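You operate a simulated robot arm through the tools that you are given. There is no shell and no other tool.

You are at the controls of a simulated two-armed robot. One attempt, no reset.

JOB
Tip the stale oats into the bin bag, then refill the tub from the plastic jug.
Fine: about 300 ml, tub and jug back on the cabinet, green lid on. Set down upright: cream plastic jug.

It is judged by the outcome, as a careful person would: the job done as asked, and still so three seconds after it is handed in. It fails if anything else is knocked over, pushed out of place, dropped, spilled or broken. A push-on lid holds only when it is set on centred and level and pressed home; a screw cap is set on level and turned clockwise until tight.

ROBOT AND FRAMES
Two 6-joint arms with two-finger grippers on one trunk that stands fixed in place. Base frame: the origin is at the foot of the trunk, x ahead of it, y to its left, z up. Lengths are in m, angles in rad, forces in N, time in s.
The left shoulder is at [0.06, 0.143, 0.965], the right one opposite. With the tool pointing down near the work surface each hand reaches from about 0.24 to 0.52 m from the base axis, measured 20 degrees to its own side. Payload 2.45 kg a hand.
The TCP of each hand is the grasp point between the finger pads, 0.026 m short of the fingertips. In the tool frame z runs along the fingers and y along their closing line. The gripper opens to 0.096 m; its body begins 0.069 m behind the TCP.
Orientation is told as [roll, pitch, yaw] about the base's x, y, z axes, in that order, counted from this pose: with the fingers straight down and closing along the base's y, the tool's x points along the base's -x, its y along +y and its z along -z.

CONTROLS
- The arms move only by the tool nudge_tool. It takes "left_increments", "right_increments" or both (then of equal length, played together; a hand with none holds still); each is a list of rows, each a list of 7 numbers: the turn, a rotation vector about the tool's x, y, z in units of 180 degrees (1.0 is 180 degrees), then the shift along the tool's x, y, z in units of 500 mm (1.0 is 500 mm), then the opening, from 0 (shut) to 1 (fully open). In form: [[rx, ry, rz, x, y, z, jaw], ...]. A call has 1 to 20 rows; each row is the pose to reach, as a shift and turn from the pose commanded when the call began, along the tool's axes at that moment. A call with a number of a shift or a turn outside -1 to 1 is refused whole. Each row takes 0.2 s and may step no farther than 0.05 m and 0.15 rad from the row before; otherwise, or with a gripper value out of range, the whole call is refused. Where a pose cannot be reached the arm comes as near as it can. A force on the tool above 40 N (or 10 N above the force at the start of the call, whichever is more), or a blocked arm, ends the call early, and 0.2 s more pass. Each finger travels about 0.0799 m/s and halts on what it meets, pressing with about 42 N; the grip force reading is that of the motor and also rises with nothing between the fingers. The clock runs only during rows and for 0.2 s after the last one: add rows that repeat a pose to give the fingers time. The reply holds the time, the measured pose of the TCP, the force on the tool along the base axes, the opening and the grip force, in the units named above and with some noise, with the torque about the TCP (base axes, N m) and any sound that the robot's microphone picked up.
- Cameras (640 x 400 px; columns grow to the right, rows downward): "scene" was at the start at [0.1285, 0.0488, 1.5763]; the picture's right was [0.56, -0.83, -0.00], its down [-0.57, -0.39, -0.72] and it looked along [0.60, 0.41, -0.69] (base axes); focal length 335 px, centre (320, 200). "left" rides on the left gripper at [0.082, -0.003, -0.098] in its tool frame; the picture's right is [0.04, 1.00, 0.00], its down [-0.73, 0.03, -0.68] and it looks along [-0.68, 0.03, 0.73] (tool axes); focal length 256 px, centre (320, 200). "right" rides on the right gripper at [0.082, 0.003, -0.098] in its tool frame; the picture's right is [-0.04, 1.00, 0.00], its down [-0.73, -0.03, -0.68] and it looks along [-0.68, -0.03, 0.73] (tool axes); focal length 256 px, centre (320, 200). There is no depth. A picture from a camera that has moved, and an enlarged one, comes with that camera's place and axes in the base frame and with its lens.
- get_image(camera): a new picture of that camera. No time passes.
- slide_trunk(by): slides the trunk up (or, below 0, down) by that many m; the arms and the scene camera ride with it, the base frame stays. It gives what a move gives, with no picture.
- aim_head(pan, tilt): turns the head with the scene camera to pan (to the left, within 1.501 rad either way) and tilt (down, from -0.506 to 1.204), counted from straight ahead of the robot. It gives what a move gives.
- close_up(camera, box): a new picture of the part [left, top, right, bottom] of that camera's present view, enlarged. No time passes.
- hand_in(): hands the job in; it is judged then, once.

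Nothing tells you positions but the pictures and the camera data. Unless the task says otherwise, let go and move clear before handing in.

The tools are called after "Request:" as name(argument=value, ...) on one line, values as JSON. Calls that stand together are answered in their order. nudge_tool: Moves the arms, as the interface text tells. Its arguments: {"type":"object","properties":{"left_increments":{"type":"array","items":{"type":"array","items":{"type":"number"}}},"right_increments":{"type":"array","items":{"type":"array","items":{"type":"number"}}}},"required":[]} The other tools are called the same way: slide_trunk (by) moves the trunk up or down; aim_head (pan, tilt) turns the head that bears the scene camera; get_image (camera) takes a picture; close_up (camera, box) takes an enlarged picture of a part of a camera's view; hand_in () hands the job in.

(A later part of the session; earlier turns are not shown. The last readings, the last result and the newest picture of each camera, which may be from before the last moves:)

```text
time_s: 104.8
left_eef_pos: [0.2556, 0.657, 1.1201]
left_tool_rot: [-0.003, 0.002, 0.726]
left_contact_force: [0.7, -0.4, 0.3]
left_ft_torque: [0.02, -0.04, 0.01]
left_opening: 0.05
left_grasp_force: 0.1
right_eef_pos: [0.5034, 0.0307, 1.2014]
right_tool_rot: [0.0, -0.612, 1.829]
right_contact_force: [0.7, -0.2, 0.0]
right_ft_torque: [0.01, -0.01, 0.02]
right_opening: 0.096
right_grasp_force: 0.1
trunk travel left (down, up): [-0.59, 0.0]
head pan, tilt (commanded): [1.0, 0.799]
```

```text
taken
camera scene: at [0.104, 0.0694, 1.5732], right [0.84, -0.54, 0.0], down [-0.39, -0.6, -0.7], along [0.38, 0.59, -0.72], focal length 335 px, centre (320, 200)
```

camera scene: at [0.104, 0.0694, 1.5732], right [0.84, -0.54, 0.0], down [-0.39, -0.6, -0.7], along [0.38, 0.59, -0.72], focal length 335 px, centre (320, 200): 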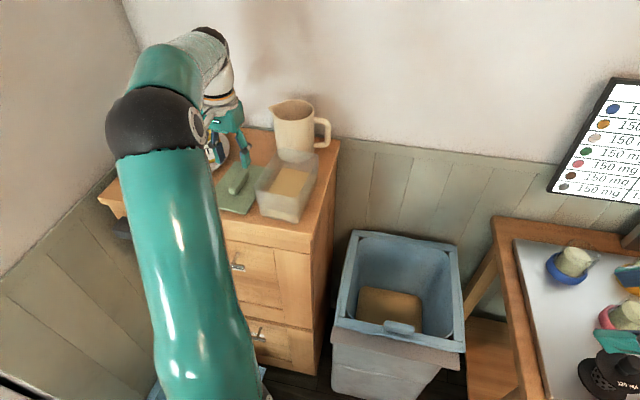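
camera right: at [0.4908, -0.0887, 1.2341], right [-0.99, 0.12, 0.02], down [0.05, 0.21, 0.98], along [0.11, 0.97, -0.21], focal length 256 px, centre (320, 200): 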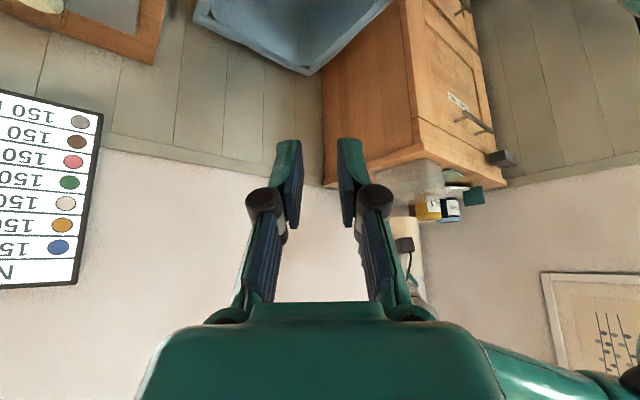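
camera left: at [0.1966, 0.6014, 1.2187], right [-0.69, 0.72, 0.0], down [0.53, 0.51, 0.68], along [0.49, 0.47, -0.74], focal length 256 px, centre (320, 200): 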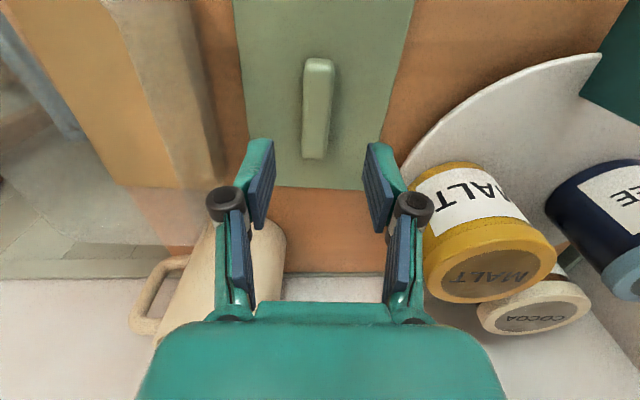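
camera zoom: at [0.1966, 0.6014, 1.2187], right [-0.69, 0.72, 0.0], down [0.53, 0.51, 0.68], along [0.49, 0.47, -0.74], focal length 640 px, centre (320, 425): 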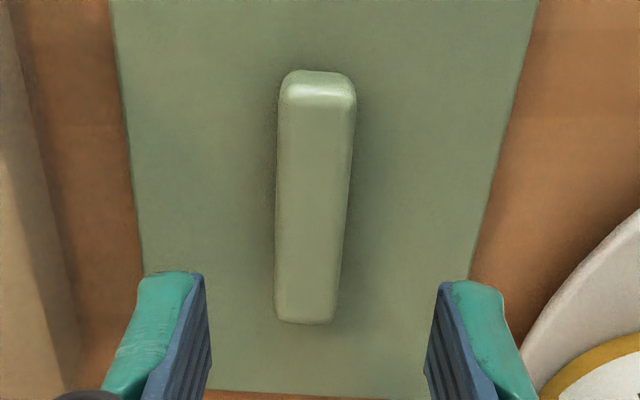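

The handle is centred under the tool within 2 mm. I'll descend to grip it, keeping clear of the malt jar.

Request:
nudge_tool(left_increments=[[0, 0, 0, 0.004, -0.0028, 0.03, 0.52], [0, 0, 0, 0.004, -0.0028, 0.07, 0.52], [0, 0, 0, 0.004, -0.0028, 0.105, 0.52], [0, 0, 0, 0.004, -0.0028, 0.124, 0.52], [0, 0, 0, 0.004, -0.0028, 0.124, 0.52]])

Request:
get_image(camera="left")

Request:
close_up(camera="right", box=[310, 150, 410, 230])

```text
time_s: 106.0
left_eef_pos: [0.2545, 0.6559, 1.0599]
left_tool_rot: [-0.001, 0.003, 0.725]
left_contact_force: [0.7, 0.0, 1.1]
left_ft_torque: [0.01, -0.01, 0.01]
left_opening: 0.0498
left_grasp_force: 0.1
right_eef_pos: [0.5042, 0.0319, 1.2011]
right_tool_rot: [0.002, -0.612, 1.831]
right_contact_force: [-0.4, -0.3, 0.0]
right_ft_torque: [-0.01, -0.01, -0.03]
right_opening: 0.0963
right_grasp_force: 0.1
trunk travel left (down, up): [-0.59, 0.0]
head pan, tilt (commanded): [1.0, 0.799]
```

```text
taken
camera left: at [0.1952, 0.5992, 1.1567], right [-0.69, 0.72, 0.0], down [0.53, 0.51, 0.68], along [0.49, 0.47, -0.74], focal length 256 px, centre (320, 200)
```

left: 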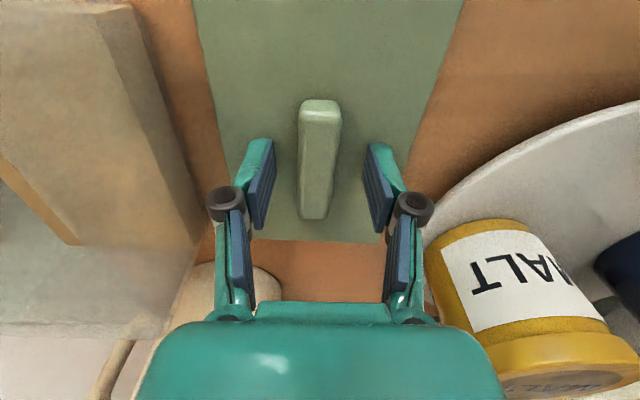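

```text
5.00 times, centred on (360, 190) of right
camera zoom: at [0.5331, -0.0864, 1.2348], right [-0.97, -0.23, 0.02], down [-0.03, 0.21, 0.98], along [-0.23, 0.95, -0.21], focal length 1280 px, centre (120, 250)
```

zoom: 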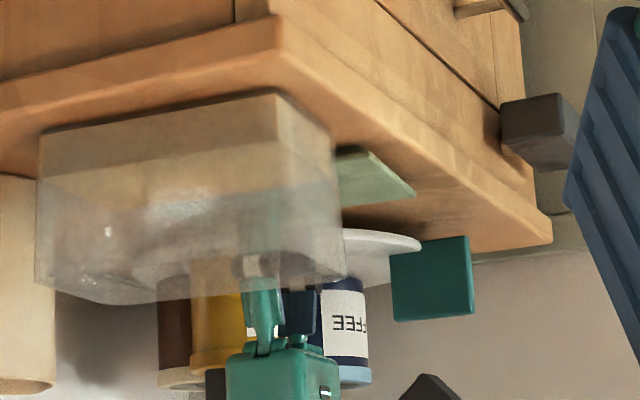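

Request:
nudge_tool(left_increments=[[0, 0, 0, 0, 0, 0.003, 0.52], [0, 0, 0, 0, 0, 0.005, 0.52], [0, 0, 0, 0, 0, 0.005, 0.52]])

Request:
nudge_tool(left_increments=[[0, 0, 0, 0, 0, 0, 0.35], [0, 0, 0, 0, 0, 0, 0.2], [0, 0, 0, 0, 0, 0, 0.0], [0, 0, 0, 0, 0, 0, 0.0], [0, 0, 0, 0, 0, 0, 0.0]])

Request:
get_image(camera="left")

```text
time_s: 106.8
left_eef_pos: [0.2541, 0.6548, 1.0561]
left_tool_rot: [-0.002, 0.003, 0.727]
left_contact_force: [-0.4, 0.9, -0.6]
left_ft_torque: [0.03, 0.03, 0.02]
left_opening: 0.0499
left_grasp_force: 0.1
right_eef_pos: [0.504, 0.0327, 1.2007]
right_tool_rot: [0.002, -0.609, 1.831]
right_contact_force: [-0.5, -0.5, -0.5]
right_ft_torque: [0.01, 0.01, -0.02]
right_opening: 0.0961
right_grasp_force: 0.1
trunk travel left (down, up): [-0.59, 0.0]
head pan, tilt (commanded): [1.0, 0.799]
```

```text
time_s: 108.0
left_eef_pos: [0.2542, 0.6548, 1.0569]
left_tool_rot: [0.001, 0.005, 0.725]
left_contact_force: [0.6, 0.9, 7.2]
left_ft_torque: [0.0, 0.03, -0.14]
left_opening: 0.0191
left_grasp_force: 42.3
right_eef_pos: [0.5035, 0.0318, 1.2003]
right_tool_rot: [0.002, -0.612, 1.83]
right_contact_force: [-0.1, 0.2, 0.1]
right_ft_torque: [0.0, 0.02, 0.02]
right_opening: 0.0958
right_grasp_force: 0.0
trunk travel left (down, up): [-0.59, 0.0]
head pan, tilt (commanded): [1.0, 0.799]
```

```text
taken
camera left: at [0.1951, 0.5985, 1.1552], right [-0.69, 0.72, 0.0], down [0.53, 0.51, 0.68], along [0.49, 0.47, -0.74], focal length 256 px, centre (320, 200)
```

left: 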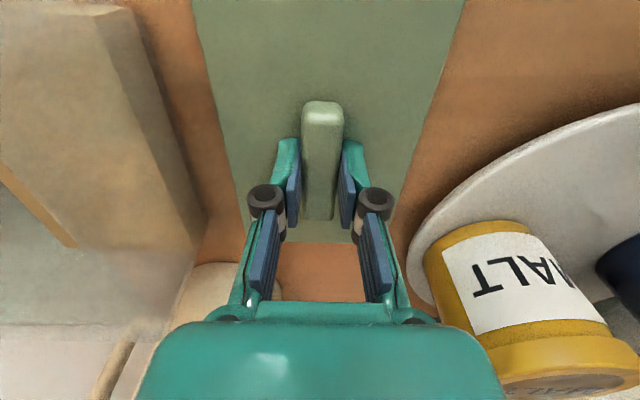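

The lid handle is gripped (19 mm, 42 N). I'll lift the lid straight up 12 cm.

Request:
nudge_tool(left_increments=[[0, 0, 0, 0, 0, -0.03, 0], [0, 0, 0, 0, 0, -0.08, 0], [0, 0, 0, 0, 0, -0.14, 0], [0, 0, 0, 0, 0, -0.2, 0], [0, 0, 0, 0, 0, -0.25, 0], [0, 0, 0, 0, 0, -0.25, 0]])

Request:
get_image(camera="left")

Request:
close_up(camera="right", box=[270, 130, 410, 270])

Request:
get_image(camera="scene")

```text
time_s: 109.4
left_eef_pos: [0.2548, 0.6566, 1.1809]
left_tool_rot: [-0.002, 0.005, 0.725]
left_contact_force: [0.0, 0.1, -0.5]
left_ft_torque: [-0.01, 0.01, 0.02]
left_opening: 0.0186
left_grasp_force: 41.6
right_eef_pos: [0.505, 0.0326, 1.2015]
right_tool_rot: [0.003, -0.608, 1.83]
right_contact_force: [-0.9, 0.7, -0.4]
right_ft_torque: [0.01, -0.01, -0.01]
right_opening: 0.0958
right_grasp_force: 0.0
trunk travel left (down, up): [-0.59, 0.0]
head pan, tilt (commanded): [1.0, 0.799]
```

```text
taken
camera left: at [0.1961, 0.5999, 1.2791], right [-0.69, 0.72, 0.0], down [0.53, 0.51, 0.68], along [0.49, 0.47, -0.74], focal length 256 px, centre (320, 200)
```

left: 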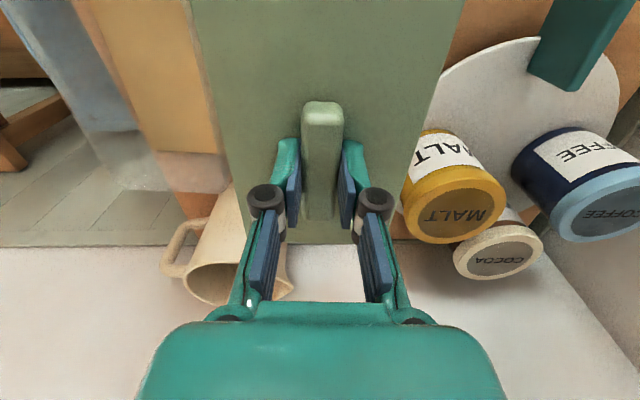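

```text
2.86 times, centred on (340, 200) of right
camera zoom: at [0.5331, -0.0861, 1.2348], right [-0.97, -0.23, 0.02], down [-0.03, 0.21, 0.98], along [-0.23, 0.95, -0.21], focal length 731 px, centre (263, 200)
```

zoom: 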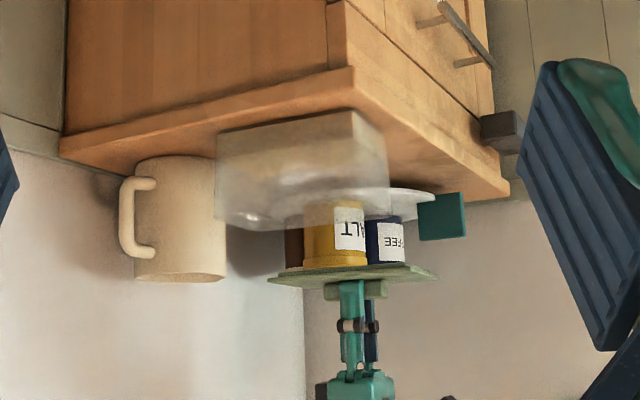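

```text
taken
camera scene: at [0.1044, 0.0704, 1.5731], right [0.84, -0.54, 0.0], down [-0.39, -0.6, -0.7], along [0.38, 0.59, -0.72], focal length 335 px, centre (320, 200)
```

scene: 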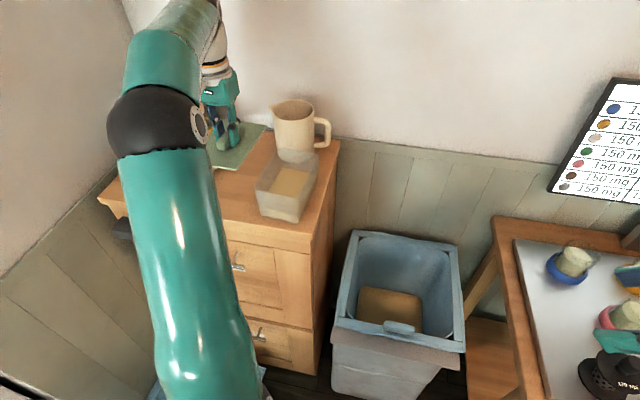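

The lid is held level and clear. I'll carry it sideways over the tub and then check the alignment from several cameras.

Request:
nudge_tool(left_increments=[[0, 0, 0, -0.002, -0.05, 0, 0], [0, 0, 0, -0.003, -0.11, 0, 0], [0, 0, 0, -0.004, -0.17, 0, 0], [0, 0, 0, -0.006, -0.225, 0, 0], [0, 0, 0, -0.006, -0.245, 0, 0], [0, 0, 0, -0.006, -0.245, 0, 0]])

Request:
get_image(camera="left")

Request:
close_up(camera="right", box=[280, 150, 380, 250])

Request:
get_image(camera="scene")

Request:
close_up(camera="scene", box=[220, 110, 350, 230])

```text
time_s: 110.8
left_eef_pos: [0.3384, 0.5647, 1.1835]
left_tool_rot: [-0.002, 0.004, 0.727]
left_contact_force: [-0.3, 0.5, 0.8]
left_ft_torque: [0.0, 0.03, 0.0]
left_opening: 0.0188
left_grasp_force: 41.8
right_eef_pos: [0.5037, 0.0325, 1.2005]
right_tool_rot: [0.002, -0.609, 1.831]
right_contact_force: [0.5, 0.0, -0.4]
right_ft_torque: [0.02, -0.01, 0.0]
right_opening: 0.0959
right_grasp_force: 0.1
trunk travel left (down, up): [-0.59, 0.0]
head pan, tilt (commanded): [1.0, 0.799]
```

```text
taken
camera left: at [0.2799, 0.509, 1.281], right [-0.69, 0.72, 0.0], down [0.53, 0.51, 0.68], along [0.49, 0.47, -0.74], focal length 256 px, centre (320, 200)
```

left: 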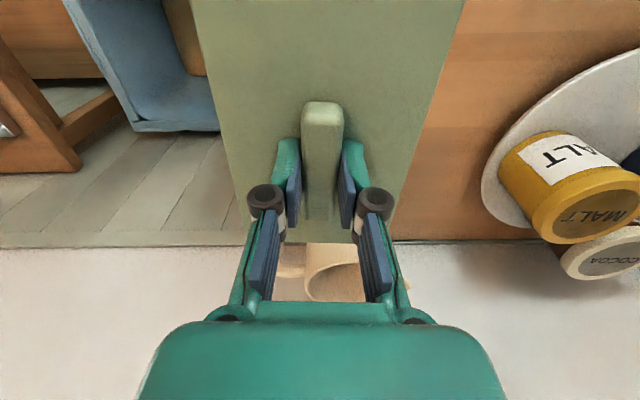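

```text
4.00 times, centred on (330, 200) of right
camera zoom: at [0.5332, -0.0863, 1.2347], right [-0.97, -0.23, 0.02], down [-0.03, 0.21, 0.98], along [-0.23, 0.95, -0.21], focal length 1024 px, centre (280, 200)
```

zoom: 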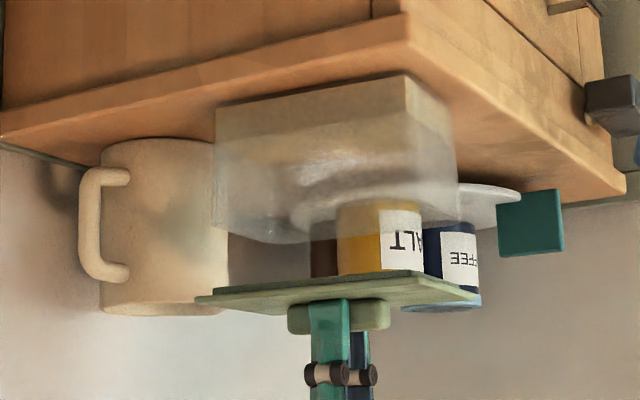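

```text
taken
camera scene: at [0.1045, 0.0702, 1.5731], right [0.84, -0.54, 0.0], down [-0.39, -0.6, -0.7], along [0.38, 0.59, -0.72], focal length 335 px, centre (320, 200)
```

scene: 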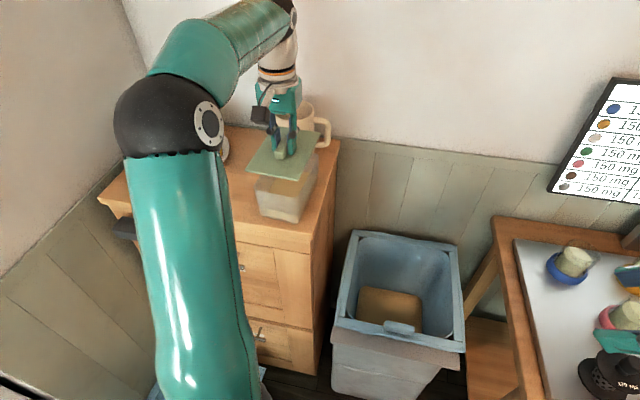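

```text
3.33 times, centred on (285, 170) of scene
camera zoom: at [0.1045, 0.0702, 1.5731], right [0.84, -0.54, 0.0], down [-0.39, -0.6, -0.7], along [0.38, 0.59, -0.72], focal length 1118 px, centre (437, 300)
```

zoom: 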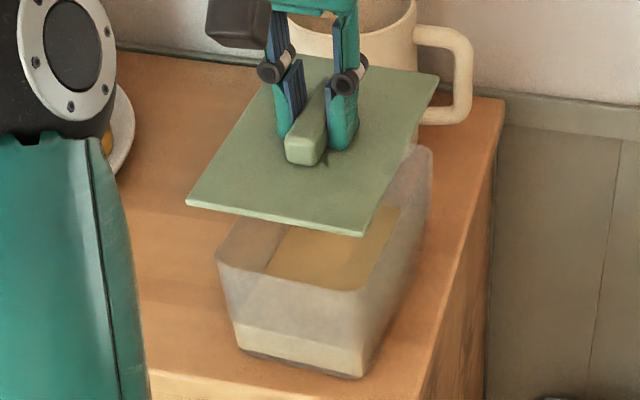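

Looks promising. I'll lower the lid to about 1.5 cm above the rim and check the alignment closely.

Request:
nudge_tool(left_increments=[[0, 0, 0, 0, 0, 0.025, 0], [0, 0, 0, 0, 0, 0.05, 0], [0, 0, 0, 0, 0, 0.068, 0], [0, 0, 0, 0, 0, 0.068, 0]])

Request:
close_up(camera="right", box=[290, 160, 370, 220])

Request:
close_up(camera="scene", box=[240, 130, 330, 225])

Request:
get_image(camera="left")

```text
time_s: 111.8
left_eef_pos: [0.3404, 0.5653, 1.1483]
left_tool_rot: [-0.002, 0.005, 0.726]
left_contact_force: [0.8, -0.5, -0.1]
left_ft_torque: [0.01, 0.03, -0.03]
left_opening: 0.019
left_grasp_force: 41.6
right_eef_pos: [0.5037, 0.0322, 1.2024]
right_tool_rot: [0.0, -0.611, 1.829]
right_contact_force: [-0.4, 0.8, 0.6]
right_ft_torque: [-0.01, -0.02, -0.01]
right_opening: 0.0962
right_grasp_force: 0.2
trunk travel left (down, up): [-0.59, 0.0]
head pan, tilt (commanded): [1.0, 0.799]
```

```text
6.67 times, centred on (330, 190) of right
camera zoom: at [0.5331, -0.0863, 1.2348], right [-0.97, -0.23, 0.02], down [-0.03, 0.21, 0.98], along [-0.23, 0.95, -0.21], focal length 1707 px, centre (253, 267)
```

zoom: 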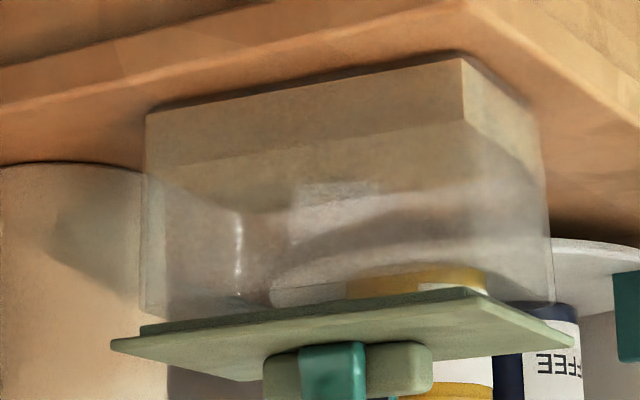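

```text
4.21 times, centred on (285, 178) of scene
camera zoom: at [0.1044, 0.0702, 1.5732], right [0.84, -0.54, 0.0], down [-0.39, -0.6, -0.7], along [0.38, 0.59, -0.72], focal length 1412 px, centre (467, 295)
```

zoom: 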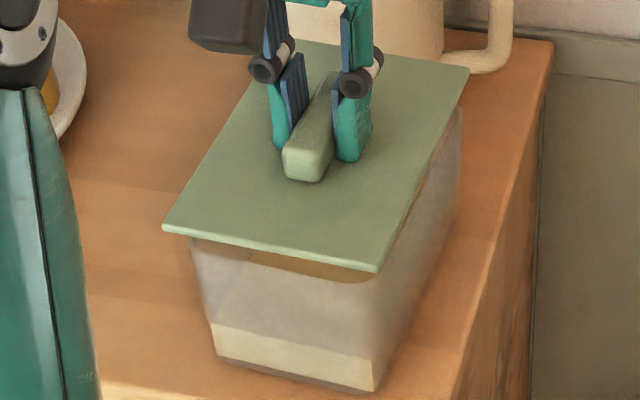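

```text
taken
camera left: at [0.2797, 0.5094, 1.2457], right [-0.69, 0.72, 0.0], down [0.53, 0.51, 0.68], along [0.49, 0.47, -0.74], focal length 256 px, centre (320, 200)
```

left: 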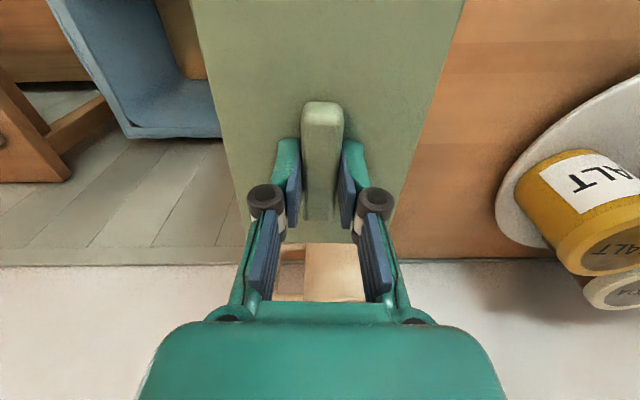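

The lid has a plug step underneath that must drop inside the rim, so alignment matters. I'll zoom in on the corners in both side views.

Request:
close_up(camera="scene", box=[255, 175, 315, 210])

Request:
close_up(camera="scene", box=[285, 135, 325, 175])

Request:
close_up(camera="right", box=[305, 180, 345, 215])

Request:
close_up(camera="right", box=[345, 180, 385, 215])

```text
10.67 times, centred on (285, 192) of scene
camera zoom: at [0.1044, 0.0702, 1.5732], right [0.84, -0.54, 0.0], down [-0.39, -0.6, -0.7], along [0.38, 0.59, -0.72], focal length 3578 px, centre (693, 280)
```

zoom: 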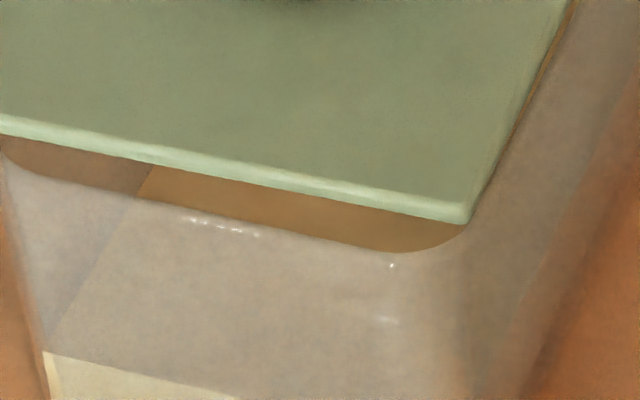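

```text
10.00 times, centred on (305, 155) of scene
camera zoom: at [0.1044, 0.0702, 1.5732], right [0.84, -0.54, 0.0], down [-0.39, -0.6, -0.7], along [0.38, 0.59, -0.72], focal length 3354 px, centre (470, 650)
```

zoom: 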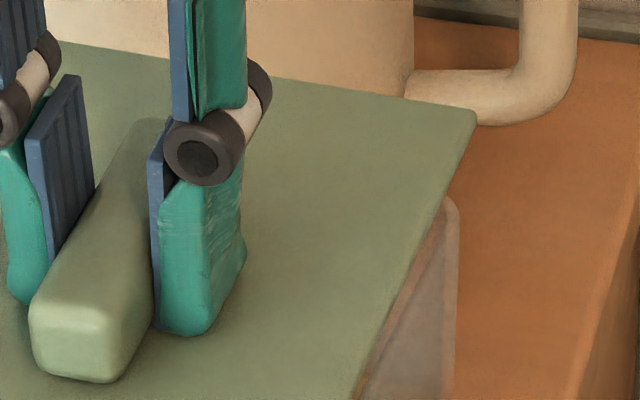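

```text
11.43 times, centred on (325, 198) of right
camera zoom: at [0.5331, -0.0863, 1.2348], right [-0.97, -0.23, 0.02], down [-0.03, 0.21, 0.98], along [-0.23, 0.95, -0.21], focal length 2926 px, centre (263, 229)
```

zoom: 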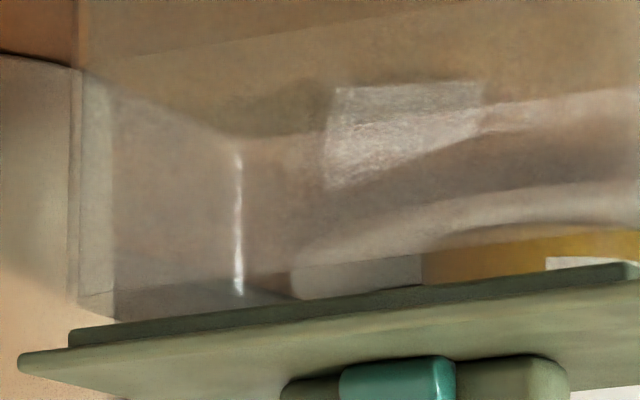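

```text
11.43 times, centred on (365, 198) of right
camera zoom: at [0.5331, -0.0863, 1.2348], right [-0.97, -0.23, 0.02], down [-0.03, 0.21, 0.98], along [-0.23, 0.95, -0.21], focal length 2926 px, centre (-194, 229)
```

zoom: 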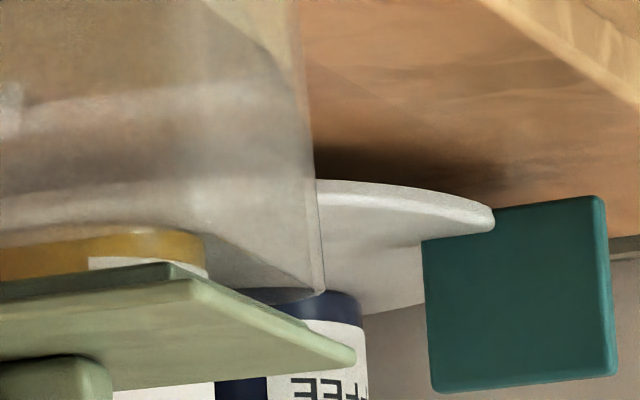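

Measured from the two side views, the lid looks offset by several millimetres toward +P and +Q. I'll shift it by about 4 mm each way and re-measure before going lower.

Request:
nudge_tool(left_increments=[[0, 0, 0, 0.004, -0.004, 0.002, 0], [0, 0, 0, 0.008, -0.008, 0.004, 0], [0, 0, 0, 0.008, -0.008, 0.004, 0]])

Request:
close_up(camera="scene", box=[250, 170, 310, 210])

Request:
close_up(camera="scene", box=[285, 135, 325, 175])

Request:
close_up(camera="right", box=[305, 180, 345, 215])

Request:
close_up(camera="right", box=[335, 180, 375, 215])

```text
time_s: 112.6
left_eef_pos: [0.3399, 0.5603, 1.1446]
left_tool_rot: [0.0, 0.004, 0.725]
left_contact_force: [-0.6, 0.9, -0.1]
left_ft_torque: [-0.02, 0.01, -0.03]
left_opening: 0.0187
left_grasp_force: 42.2
right_eef_pos: [0.5037, 0.032, 1.2006]
right_tool_rot: [0.001, -0.61, 1.829]
right_contact_force: [-0.4, 0.3, -0.6]
right_ft_torque: [-0.01, 0.0, 0.0]
right_opening: 0.096
right_grasp_force: 0.0
trunk travel left (down, up): [-0.59, 0.0]
head pan, tilt (commanded): [1.0, 0.799]
```

```text
10.00 times, centred on (280, 190) of scene
camera zoom: at [0.1045, 0.0703, 1.5731], right [0.84, -0.54, 0.0], down [-0.39, -0.6, -0.7], along [0.38, 0.59, -0.72], focal length 3354 px, centre (720, 300)
```

zoom: 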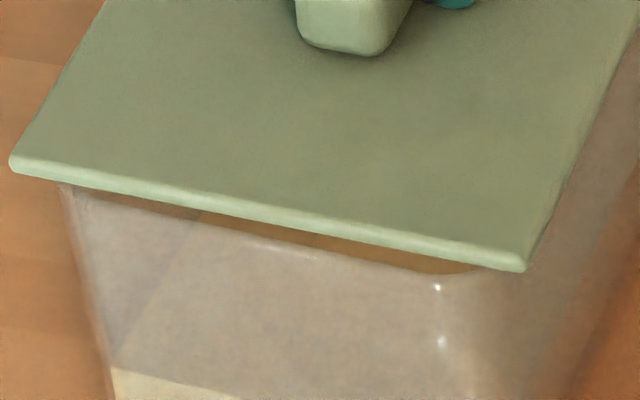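

```text
10.00 times, centred on (305, 155) of scene
camera zoom: at [0.1045, 0.0703, 1.5731], right [0.84, -0.54, 0.0], down [-0.39, -0.6, -0.7], along [0.38, 0.59, -0.72], focal length 3354 px, centre (470, 650)
```

zoom: 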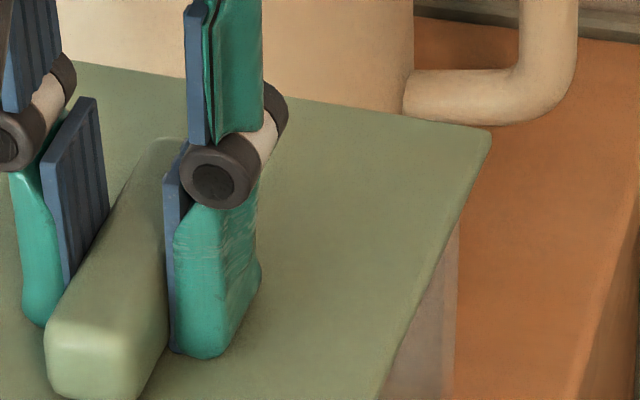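

```text
11.43 times, centred on (325, 198) of right
camera zoom: at [0.5331, -0.0863, 1.2347], right [-0.97, -0.23, 0.02], down [-0.03, 0.21, 0.98], along [-0.23, 0.95, -0.21], focal length 2926 px, centre (263, 229)
```

zoom: 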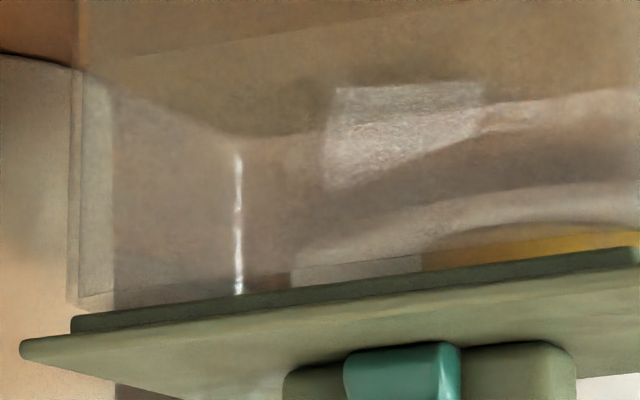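

```text
11.43 times, centred on (355, 198) of right
camera zoom: at [0.5331, -0.0863, 1.2347], right [-0.97, -0.23, 0.02], down [-0.03, 0.21, 0.98], along [-0.23, 0.95, -0.21], focal length 2926 px, centre (-80, 229)
```

zoom: 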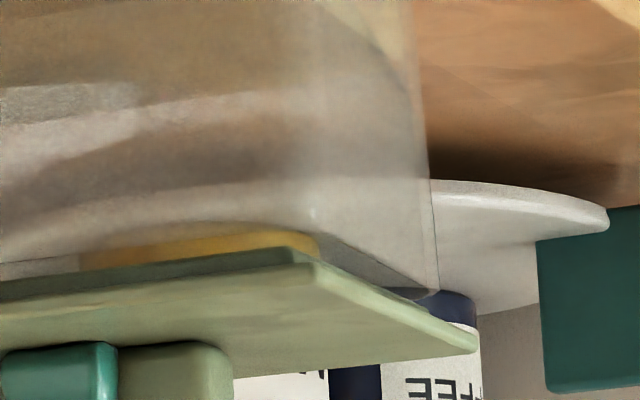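

The offset is down to about 3 mm in P and 2 mm in Q. I'll apply that correction plus a slight yaw trim and lower a few millimetres to near contact.

Request:
nudge_tool(left_increments=[[0, 0, 0.0024, 0.0028, -0.0018, 0.003, 0], [0, 0, 0.0048, 0.0056, -0.0036, 0.007, 0], [0, 0, 0.0048, 0.0056, -0.0036, 0.007, 0]])

Request:
close_up(camera="scene", box=[250, 170, 310, 210])

Request:
close_up(camera="scene", box=[285, 135, 325, 175])

Request:
close_up(camera="right", box=[305, 180, 345, 215])

Request:
close_up(camera="right", box=[335, 180, 375, 215])

```text
time_s: 113.4
left_eef_pos: [0.3368, 0.5568, 1.1424]
left_tool_rot: [-0.002, 0.004, 0.711]
left_contact_force: [0.0, 1.9, 4.6]
left_ft_torque: [-0.02, 0.09, -0.01]
left_opening: 0.0188
left_grasp_force: 42.0
right_eef_pos: [0.5037, 0.0323, 1.2007]
right_tool_rot: [0.001, -0.611, 1.83]
right_contact_force: [-0.2, 0.2, 0.1]
right_ft_torque: [0.0, 0.02, 0.0]
right_opening: 0.0962
right_grasp_force: 0.0
trunk travel left (down, up): [-0.59, 0.0]
head pan, tilt (commanded): [1.0, 0.799]
```

```text
10.00 times, centred on (280, 190) of scene
camera zoom: at [0.1042, 0.07, 1.5733], right [0.84, -0.54, 0.0], down [-0.39, -0.6, -0.7], along [0.38, 0.59, -0.72], focal length 3354 px, centre (720, 300)
```

zoom: 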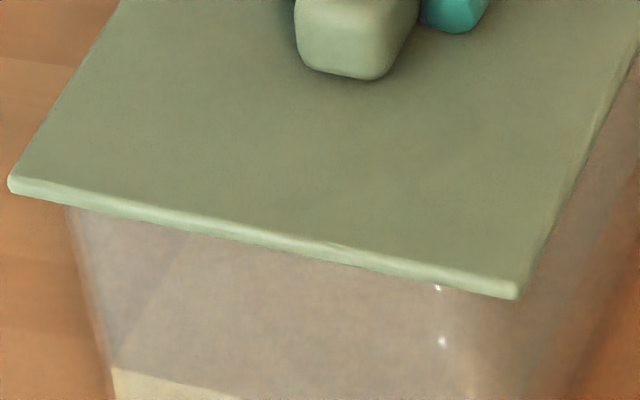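

```text
10.00 times, centred on (305, 155) of scene
camera zoom: at [0.1042, 0.07, 1.5733], right [0.84, -0.54, 0.0], down [-0.39, -0.6, -0.7], along [0.38, 0.59, -0.72], focal length 3354 px, centre (470, 650)
```

zoom: 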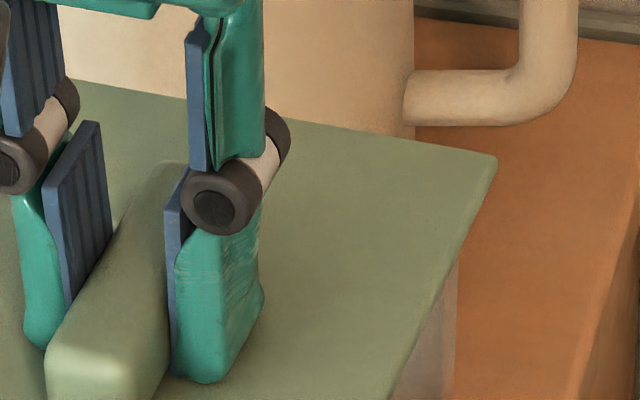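

```text
11.43 times, centred on (325, 198) of right
camera zoom: at [0.5329, -0.0865, 1.2349], right [-0.97, -0.23, 0.02], down [-0.03, 0.21, 0.98], along [-0.23, 0.95, -0.21], focal length 2926 px, centre (263, 229)
```

zoom: 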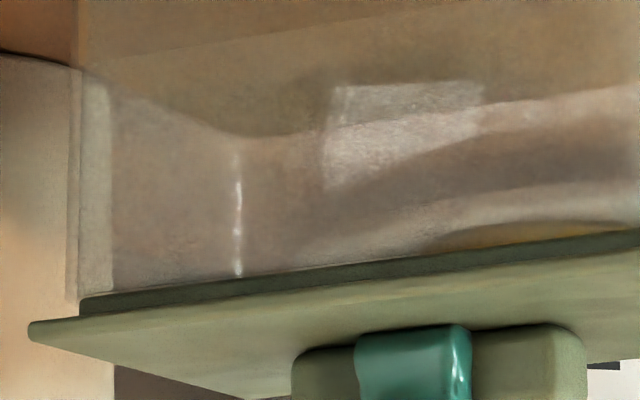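

```text
11.43 times, centred on (355, 198) of right
camera zoom: at [0.5329, -0.0865, 1.2349], right [-0.97, -0.23, 0.02], down [-0.03, 0.21, 0.98], along [-0.23, 0.95, -0.21], focal length 2926 px, centre (-80, 229)
```

zoom: 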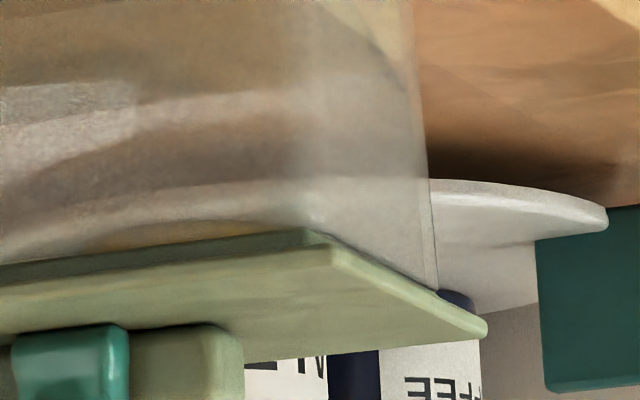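

Balanced within about 1 mm on all sides, and I feel first contact (≈5 N). I'll trim by 0.8 mm and start pressing down gently.

Request:
nudge_tool(left_increments=[[0, 0, 0, 0, -0.0016, 0, 0], [0, 0, 0, 0, -0.0016, 0.002, 0], [0, 0, 0, 0, -0.0016, 0.004, 0], [0, 0, 0, 0, -0.0016, 0.004, 0]])

Request:
close_up(camera="right", box=[305, 180, 345, 215])

Request:
close_up(camera="right", box=[335, 180, 375, 215])

```text
time_s: 114.4
left_eef_pos: [0.3362, 0.5552, 1.1425]
left_tool_rot: [-0.003, -0.001, 0.71]
left_contact_force: [1.9, 6.1, 24.6]
left_ft_torque: [-0.46, 0.63, -0.04]
left_opening: 0.0188
left_grasp_force: 42.6
right_eef_pos: [0.5039, 0.0332, 1.2008]
right_tool_rot: [-0.002, -0.612, 1.833]
right_contact_force: [-0.2, 0.3, -0.4]
right_ft_torque: [-0.02, -0.02, -0.02]
right_opening: 0.0962
right_grasp_force: 0.1
trunk travel left (down, up): [-0.59, 0.0]
head pan, tilt (commanded): [1.0, 0.799]
```

```text
11.43 times, centred on (325, 198) of right
camera zoom: at [0.5323, -0.0872, 1.2353], right [-0.97, -0.23, 0.02], down [-0.03, 0.21, 0.98], along [-0.23, 0.95, -0.21], focal length 2926 px, centre (263, 229)
```

zoom: 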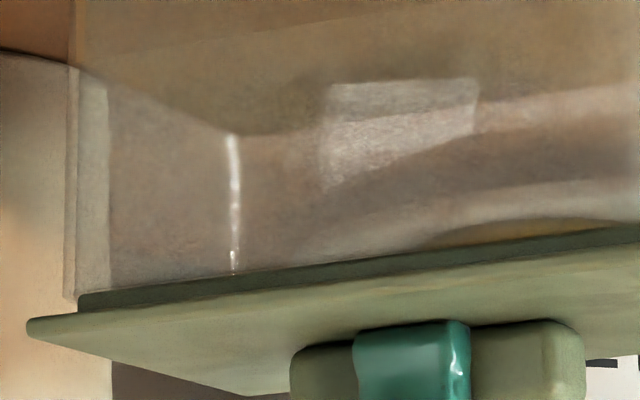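

```text
11.43 times, centred on (355, 198) of right
camera zoom: at [0.5323, -0.0872, 1.2353], right [-0.97, -0.23, 0.02], down [-0.03, 0.21, 0.98], along [-0.23, 0.95, -0.21], focal length 2926 px, centre (-80, 229)
```

zoom: 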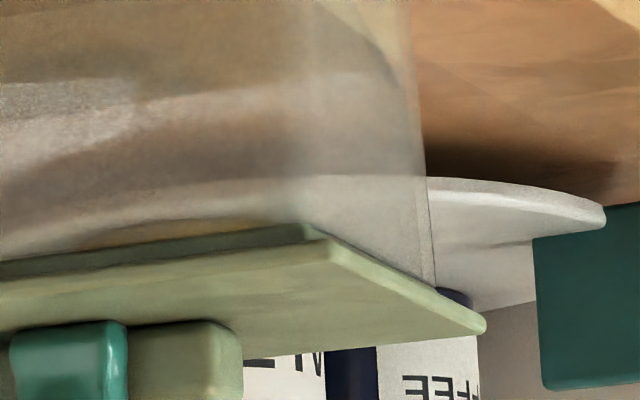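

It's resting on the rim: 25 N and not going down, with the reaction centred toward the front side and a sideways push to +P. So I've overcorrected slightly; I'll ease the pressure and nudge it +P in small steps.

Request:
nudge_tool(left_increments=[[0, 0, 0, 0, 0, -0.0025, 0], [0, 0, 0, -0.003, 0.001, -0.0025, 0], [0, 0, 0, -0.003, 0.001, -0.0025, 0]])

Request:
nudge_tool(left_increments=[[0, 0, 0, -0.003, 0.001, 0, 0], [0, 0, 0, -0.003, 0.001, 0, 0]])

```text
time_s: 115.2
left_eef_pos: [0.3371, 0.556, 1.1421]
left_tool_rot: [-0.003, 0.003, 0.711]
left_contact_force: [-2.0, -0.2, 17.2]
left_ft_torque: [0.06, -0.11, -0.03]
left_opening: 0.0188
left_grasp_force: 42.1
right_eef_pos: [0.5033, 0.0324, 1.2018]
right_tool_rot: [0.001, -0.611, 1.831]
right_contact_force: [0.5, 0.3, -0.5]
right_ft_torque: [-0.01, 0.03, 0.05]
right_opening: 0.0963
right_grasp_force: 0.0
trunk travel left (down, up): [-0.59, 0.0]
head pan, tilt (commanded): [1.0, 0.799]
```

```text
time_s: 115.8
left_eef_pos: [0.3384, 0.5573, 1.1423]
left_tool_rot: [-0.002, 0.004, 0.712]
left_contact_force: [-1.7, -3.8, 13.7]
left_ft_torque: [-0.13, 0.08, 0.01]
left_opening: 0.0192
left_grasp_force: 42.1
right_eef_pos: [0.5033, 0.0312, 1.2018]
right_tool_rot: [0.001, -0.611, 1.832]
right_contact_force: [-1.0, -0.3, -0.2]
right_ft_torque: [0.0, -0.01, 0.01]
right_opening: 0.0961
right_grasp_force: 0.0
trunk travel left (down, up): [-0.59, 0.0]
head pan, tilt (commanded): [1.0, 0.799]
```

The reaction is now nearly centred. I'll inspect the fit closely again from both cameras before pressing harder.

Request:
close_up(camera="scene", box=[250, 170, 310, 210])

Request:
close_up(camera="scene", box=[285, 135, 325, 175])

Request:
close_up(camera="right", box=[305, 185, 335, 210])

Request:
close_up(camera="right", box=[345, 185, 375, 210])

```text
10.00 times, centred on (280, 190) of scene
camera zoom: at [0.103, 0.0682, 1.5733], right [0.84, -0.54, 0.0], down [-0.39, -0.6, -0.7], along [0.38, 0.59, -0.72], focal length 3354 px, centre (720, 300)
```

zoom: 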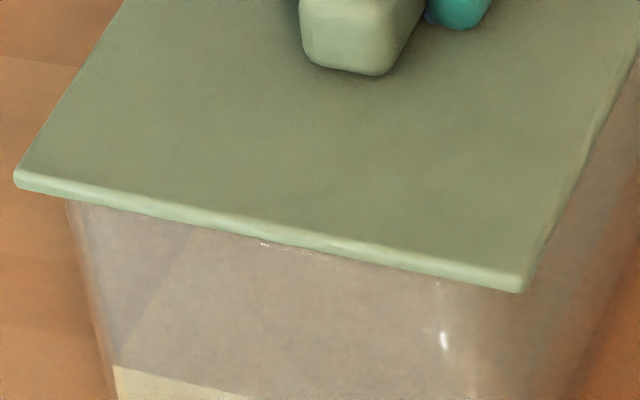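

```text
10.00 times, centred on (305, 155) of scene
camera zoom: at [0.103, 0.0682, 1.5733], right [0.84, -0.54, 0.0], down [-0.39, -0.6, -0.7], along [0.38, 0.59, -0.72], focal length 3354 px, centre (470, 650)
```

zoom: 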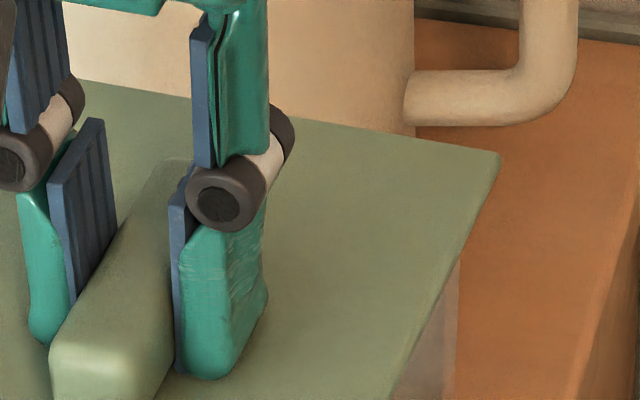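

```text
16.00 times, centred on (320, 198) of right
camera zoom: at [0.532, -0.0879, 1.2351], right [-0.97, -0.23, 0.02], down [-0.03, 0.21, 0.98], along [-0.23, 0.95, -0.21], focal length 4096 px, centre (320, 240)
```

zoom: 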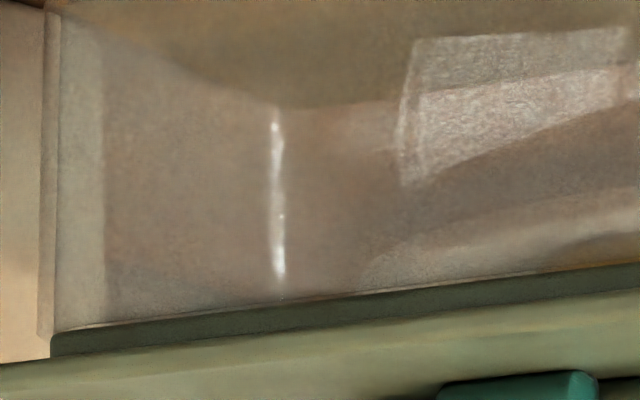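

```text
16.00 times, centred on (360, 198) of right
camera zoom: at [0.532, -0.0879, 1.2351], right [-0.97, -0.23, 0.02], down [-0.03, 0.21, 0.98], along [-0.23, 0.95, -0.21], focal length 4096 px, centre (-320, 240)
```

zoom: 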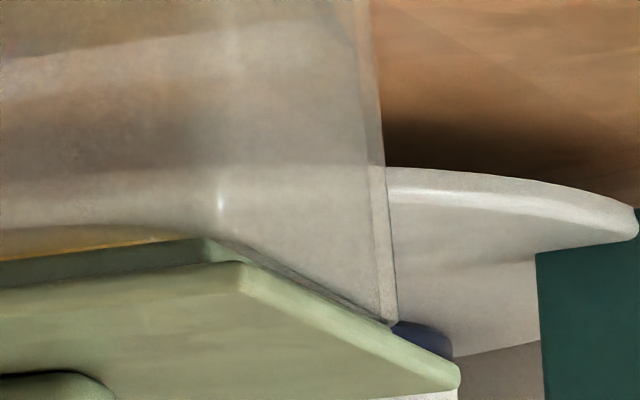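

The plug is resting on the rim all round rather than dropping in, so a tiny yaw or sideways error remains. I'll zoom harder along the near edge and at the front to see the rim against the plug.

Request:
close_up(camera="right", box=[306, 196, 320, 206])

Request:
close_up(camera="right", box=[336, 192, 350, 202])

Request:
close_up(camera="right", box=[350, 194, 366, 206])

Request:
close_up(camera="scene", box=[252, 178, 280, 198])

Request:
close_up(camera="scene", box=[284, 182, 312, 202])

```text
16.00 times, centred on (313, 201) of right
camera zoom: at [0.532, -0.0879, 1.2351], right [-0.97, -0.23, 0.02], down [-0.03, 0.21, 0.98], along [-0.23, 0.95, -0.21], focal length 4096 px, centre (432, 184)
```

zoom: 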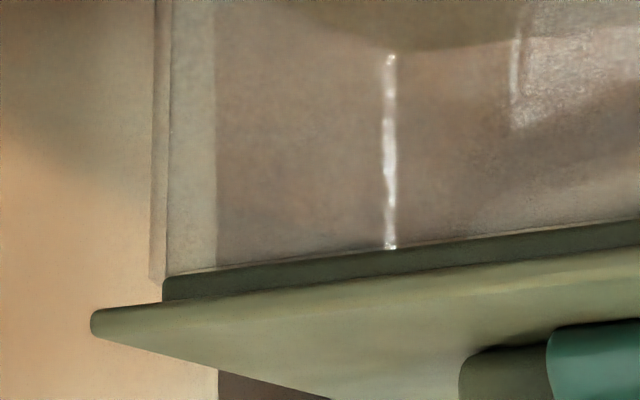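

```text
16.00 times, centred on (343, 197) of right
camera zoom: at [0.532, -0.0879, 1.2351], right [-0.97, -0.23, 0.02], down [-0.03, 0.21, 0.98], along [-0.23, 0.95, -0.21], focal length 4096 px, centre (-48, 248)
```

zoom: 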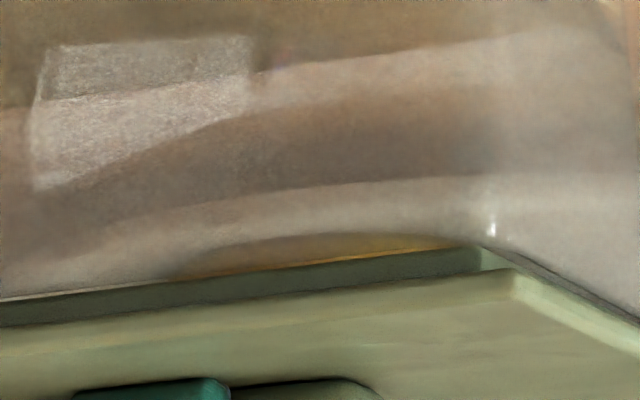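

```text
16.00 times, centred on (358, 200) of right
camera zoom: at [0.532, -0.0879, 1.2351], right [-0.97, -0.23, 0.02], down [-0.03, 0.21, 0.98], along [-0.23, 0.95, -0.21], focal length 4096 px, centre (-288, 200)
```

zoom: 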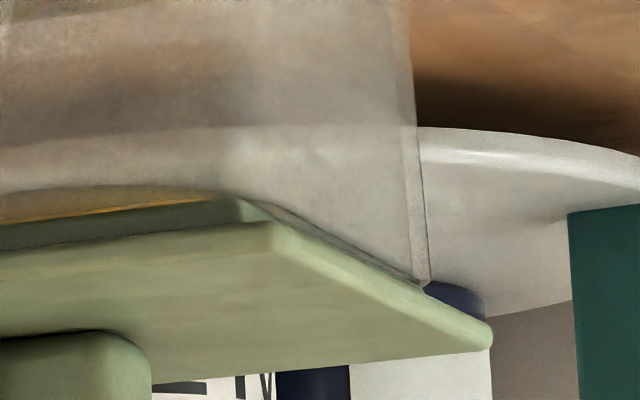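

```text
16.00 times, centred on (266, 188) of scene
camera zoom: at [0.103, 0.0682, 1.5733], right [0.84, -0.54, 0.0], down [-0.39, -0.6, -0.7], along [0.38, 0.59, -0.72], focal length 5367 px, centre (1184, 392)
```

zoom: 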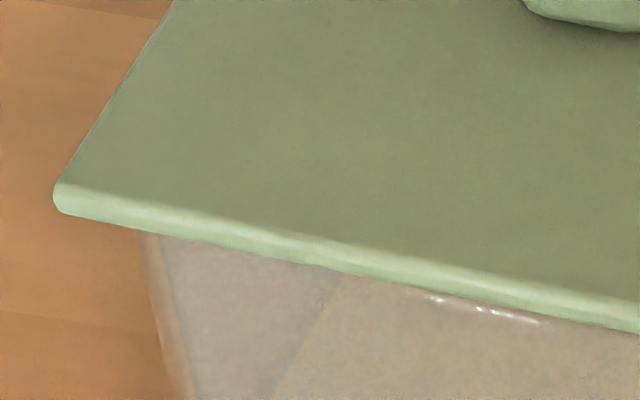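

```text
16.00 times, centred on (298, 192) of scene
camera zoom: at [0.103, 0.0682, 1.5733], right [0.84, -0.54, 0.0], down [-0.39, -0.6, -0.7], along [0.38, 0.59, -0.72], focal length 5367 px, centre (672, 328)
```

zoom: 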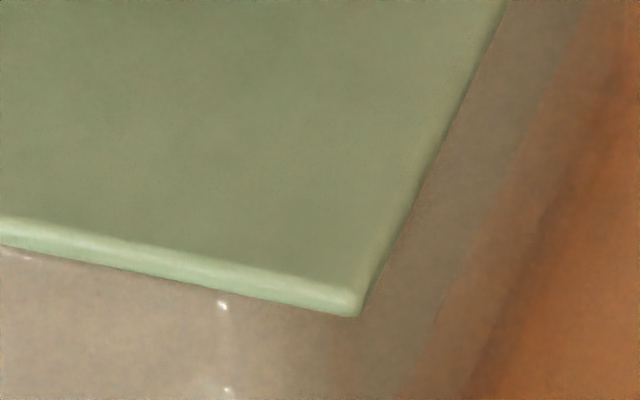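

Centring is now balanced within half a millimetre in both views, so the remaining suspect is a small yaw error (tub ≈0.70 rad vs lid ≈0.72). I'll rotate the lid about −1° under light load and watch the height.

Request:
nudge_tool(left_increments=[[0, 0, 0.003, 0, 0, 0, 0], [0, 0, 0.0057, 0, 0, 0, 0], [0, 0, 0.0057, 0, 0, 0, 0]])

```text
time_s: 116.6
left_eef_pos: [0.3383, 0.5575, 1.1421]
left_tool_rot: [-0.001, 0.004, 0.692]
left_contact_force: [0.1, 0.0, 6.4]
left_ft_torque: [0.08, -0.54, 0.04]
left_opening: 0.0189
left_grasp_force: 42.4
right_eef_pos: [0.5041, 0.0324, 1.2018]
right_tool_rot: [0.002, -0.611, 1.83]
right_contact_force: [-0.1, -0.5, -0.9]
right_ft_torque: [-0.06, 0.02, -0.02]
right_opening: 0.0956
right_grasp_force: 0.1
trunk travel left (down, up): [-0.59, 0.0]
head pan, tilt (commanded): [1.0, 0.799]
```

The load has dropped and now only the far-right corner is touching, so the rest is close to dropping in. I'll shift slightly (+Q, −P) and press a millimetre.

Request:
nudge_tool(left_increments=[[0, 0, 0, 0.001, 0.0014, 0, 0], [0, 0, 0, 0.001, 0.0014, 0.002, 0], [0, 0, 0, 0.001, 0.0014, 0.002, 0]])

```text
time_s: 117.4
left_eef_pos: [0.3387, 0.5592, 1.1382]
left_tool_rot: [-0.001, 0.009, 0.694]
left_contact_force: [0.4, 0.0, -0.2]
left_ft_torque: [-0.02, -0.02, -0.01]
left_opening: 0.0187
left_grasp_force: 41.5
right_eef_pos: [0.5039, 0.0334, 1.2003]
right_tool_rot: [0.002, -0.61, 1.831]
right_contact_force: [0.0, 0.4, 0.4]
right_ft_torque: [-0.02, 0.0, 0.0]
right_opening: 0.0963
right_grasp_force: 0.1
trunk travel left (down, up): [-0.59, 0.0]
head pan, tilt (commanded): [1.0, 0.799]
```

It dropped in: z is 4 mm lower with zero force. Now I'll press straight down to seat it home.

Request:
nudge_tool(left_increments=[[0, 0, 0, 0, 0, 0.002, 0], [0, 0, 0, 0, 0, 0.004, 0], [0, 0, 0, 0, 0, 0.004, 0]])

Request:
close_up(camera="right", box=[305, 180, 345, 215])

Request:
close_up(camera="right", box=[335, 180, 375, 215])

Request:
close_up(camera="scene", box=[240, 130, 330, 225])

```text
time_s: 118.2
left_eef_pos: [0.337, 0.5587, 1.1374]
left_tool_rot: [-0.002, 0.005, 0.694]
left_contact_force: [0.3, 1.0, -1.7]
left_ft_torque: [0.18, 0.01, 0.07]
left_opening: 0.0185
left_grasp_force: 41.7
right_eef_pos: [0.5043, 0.0334, 1.2003]
right_tool_rot: [0.001, -0.609, 1.831]
right_contact_force: [-0.1, -0.7, 0.4]
right_ft_torque: [0.05, 0.01, 0.0]
right_opening: 0.0957
right_grasp_force: 0.1
trunk travel left (down, up): [-0.59, 0.0]
head pan, tilt (commanded): [1.0, 0.799]
```

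```text
11.43 times, centred on (325, 198) of right
camera zoom: at [0.5332, -0.0862, 1.2347], right [-0.97, -0.23, 0.02], down [-0.03, 0.21, 0.98], along [-0.23, 0.95, -0.21], focal length 2926 px, centre (263, 229)
```

zoom: 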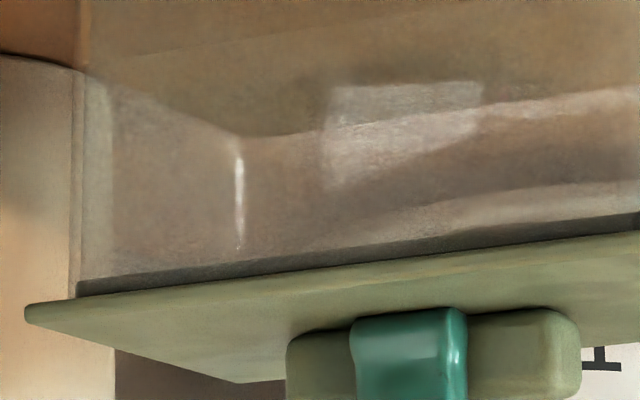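

```text
11.43 times, centred on (355, 198) of right
camera zoom: at [0.5332, -0.0862, 1.2347], right [-0.97, -0.23, 0.02], down [-0.03, 0.21, 0.98], along [-0.23, 0.95, -0.21], focal length 2926 px, centre (-80, 229)
```

zoom: 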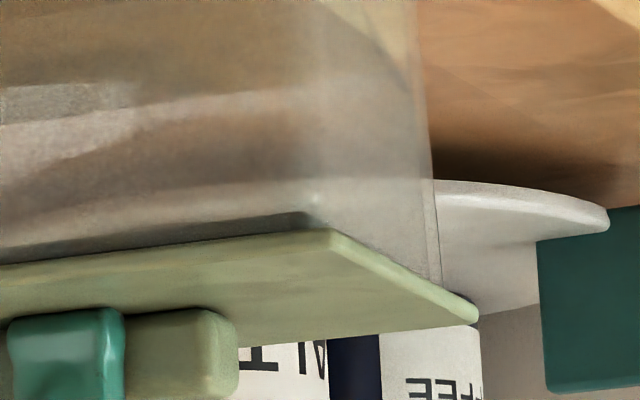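

```text
4.21 times, centred on (285, 178) of scene
camera zoom: at [0.1045, 0.0704, 1.5731], right [0.84, -0.54, 0.0], down [-0.39, -0.6, -0.7], along [0.38, 0.59, -0.72], focal length 1412 px, centre (467, 295)
```

zoom: 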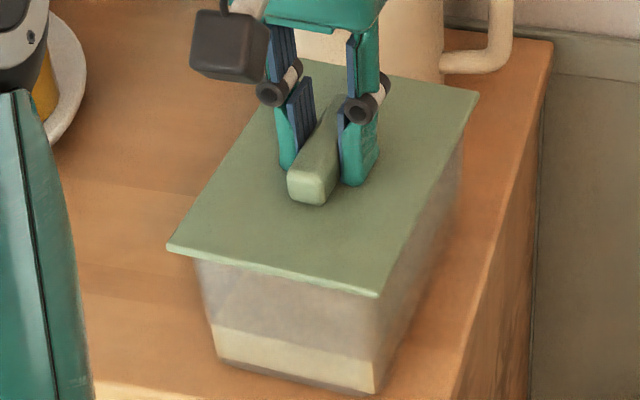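

The plug is now visibly inside the translucent rim. I'll press firmly to push it fully home.

Request:
nudge_tool(left_increments=[[0, 0, 0, 0, 0, 0.002, 0], [0, 0, 0, 0, 0, 0.004, 0], [0, 0, 0, 0, 0, 0.004, 0]])

Request:
nudge_tool(left_increments=[[0, 0, 0, 0, 0, 0.0015, 0], [0, 0, 0, 0, 0, 0.003, 0], [0, 0, 0, 0, 0, 0.003, 0]])

```text
time_s: 119.0
left_eef_pos: [0.3391, 0.5586, 1.136]
left_tool_rot: [-0.004, 0.002, 0.695]
left_contact_force: [0.7, 1.8, 5.1]
left_ft_torque: [0.1, -0.02, -0.03]
left_opening: 0.0189
left_grasp_force: 42.4
right_eef_pos: [0.5042, 0.0325, 1.2007]
right_tool_rot: [0.001, -0.611, 1.831]
right_contact_force: [-0.6, 0.6, 0.0]
right_ft_torque: [0.02, -0.02, 0.01]
right_opening: 0.0959
right_grasp_force: 0.0
trunk travel left (down, up): [-0.59, 0.0]
head pan, tilt (commanded): [1.0, 0.799]
```

```text
time_s: 119.8
left_eef_pos: [0.3387, 0.5587, 1.1365]
left_tool_rot: [-0.001, 0.001, 0.695]
left_contact_force: [1.4, 5.2, 18.3]
left_ft_torque: [0.01, 0.15, 0.02]
left_opening: 0.0187
left_grasp_force: 42.6
right_eef_pos: [0.5037, 0.0316, 1.2018]
right_tool_rot: [0.0, -0.612, 1.831]
right_contact_force: [-0.6, 0.4, -1.0]
right_ft_torque: [0.0, 0.02, 0.05]
right_opening: 0.0959
right_grasp_force: 0.0
trunk travel left (down, up): [-0.59, 0.0]
head pan, tilt (commanded): [1.0, 0.799]
```

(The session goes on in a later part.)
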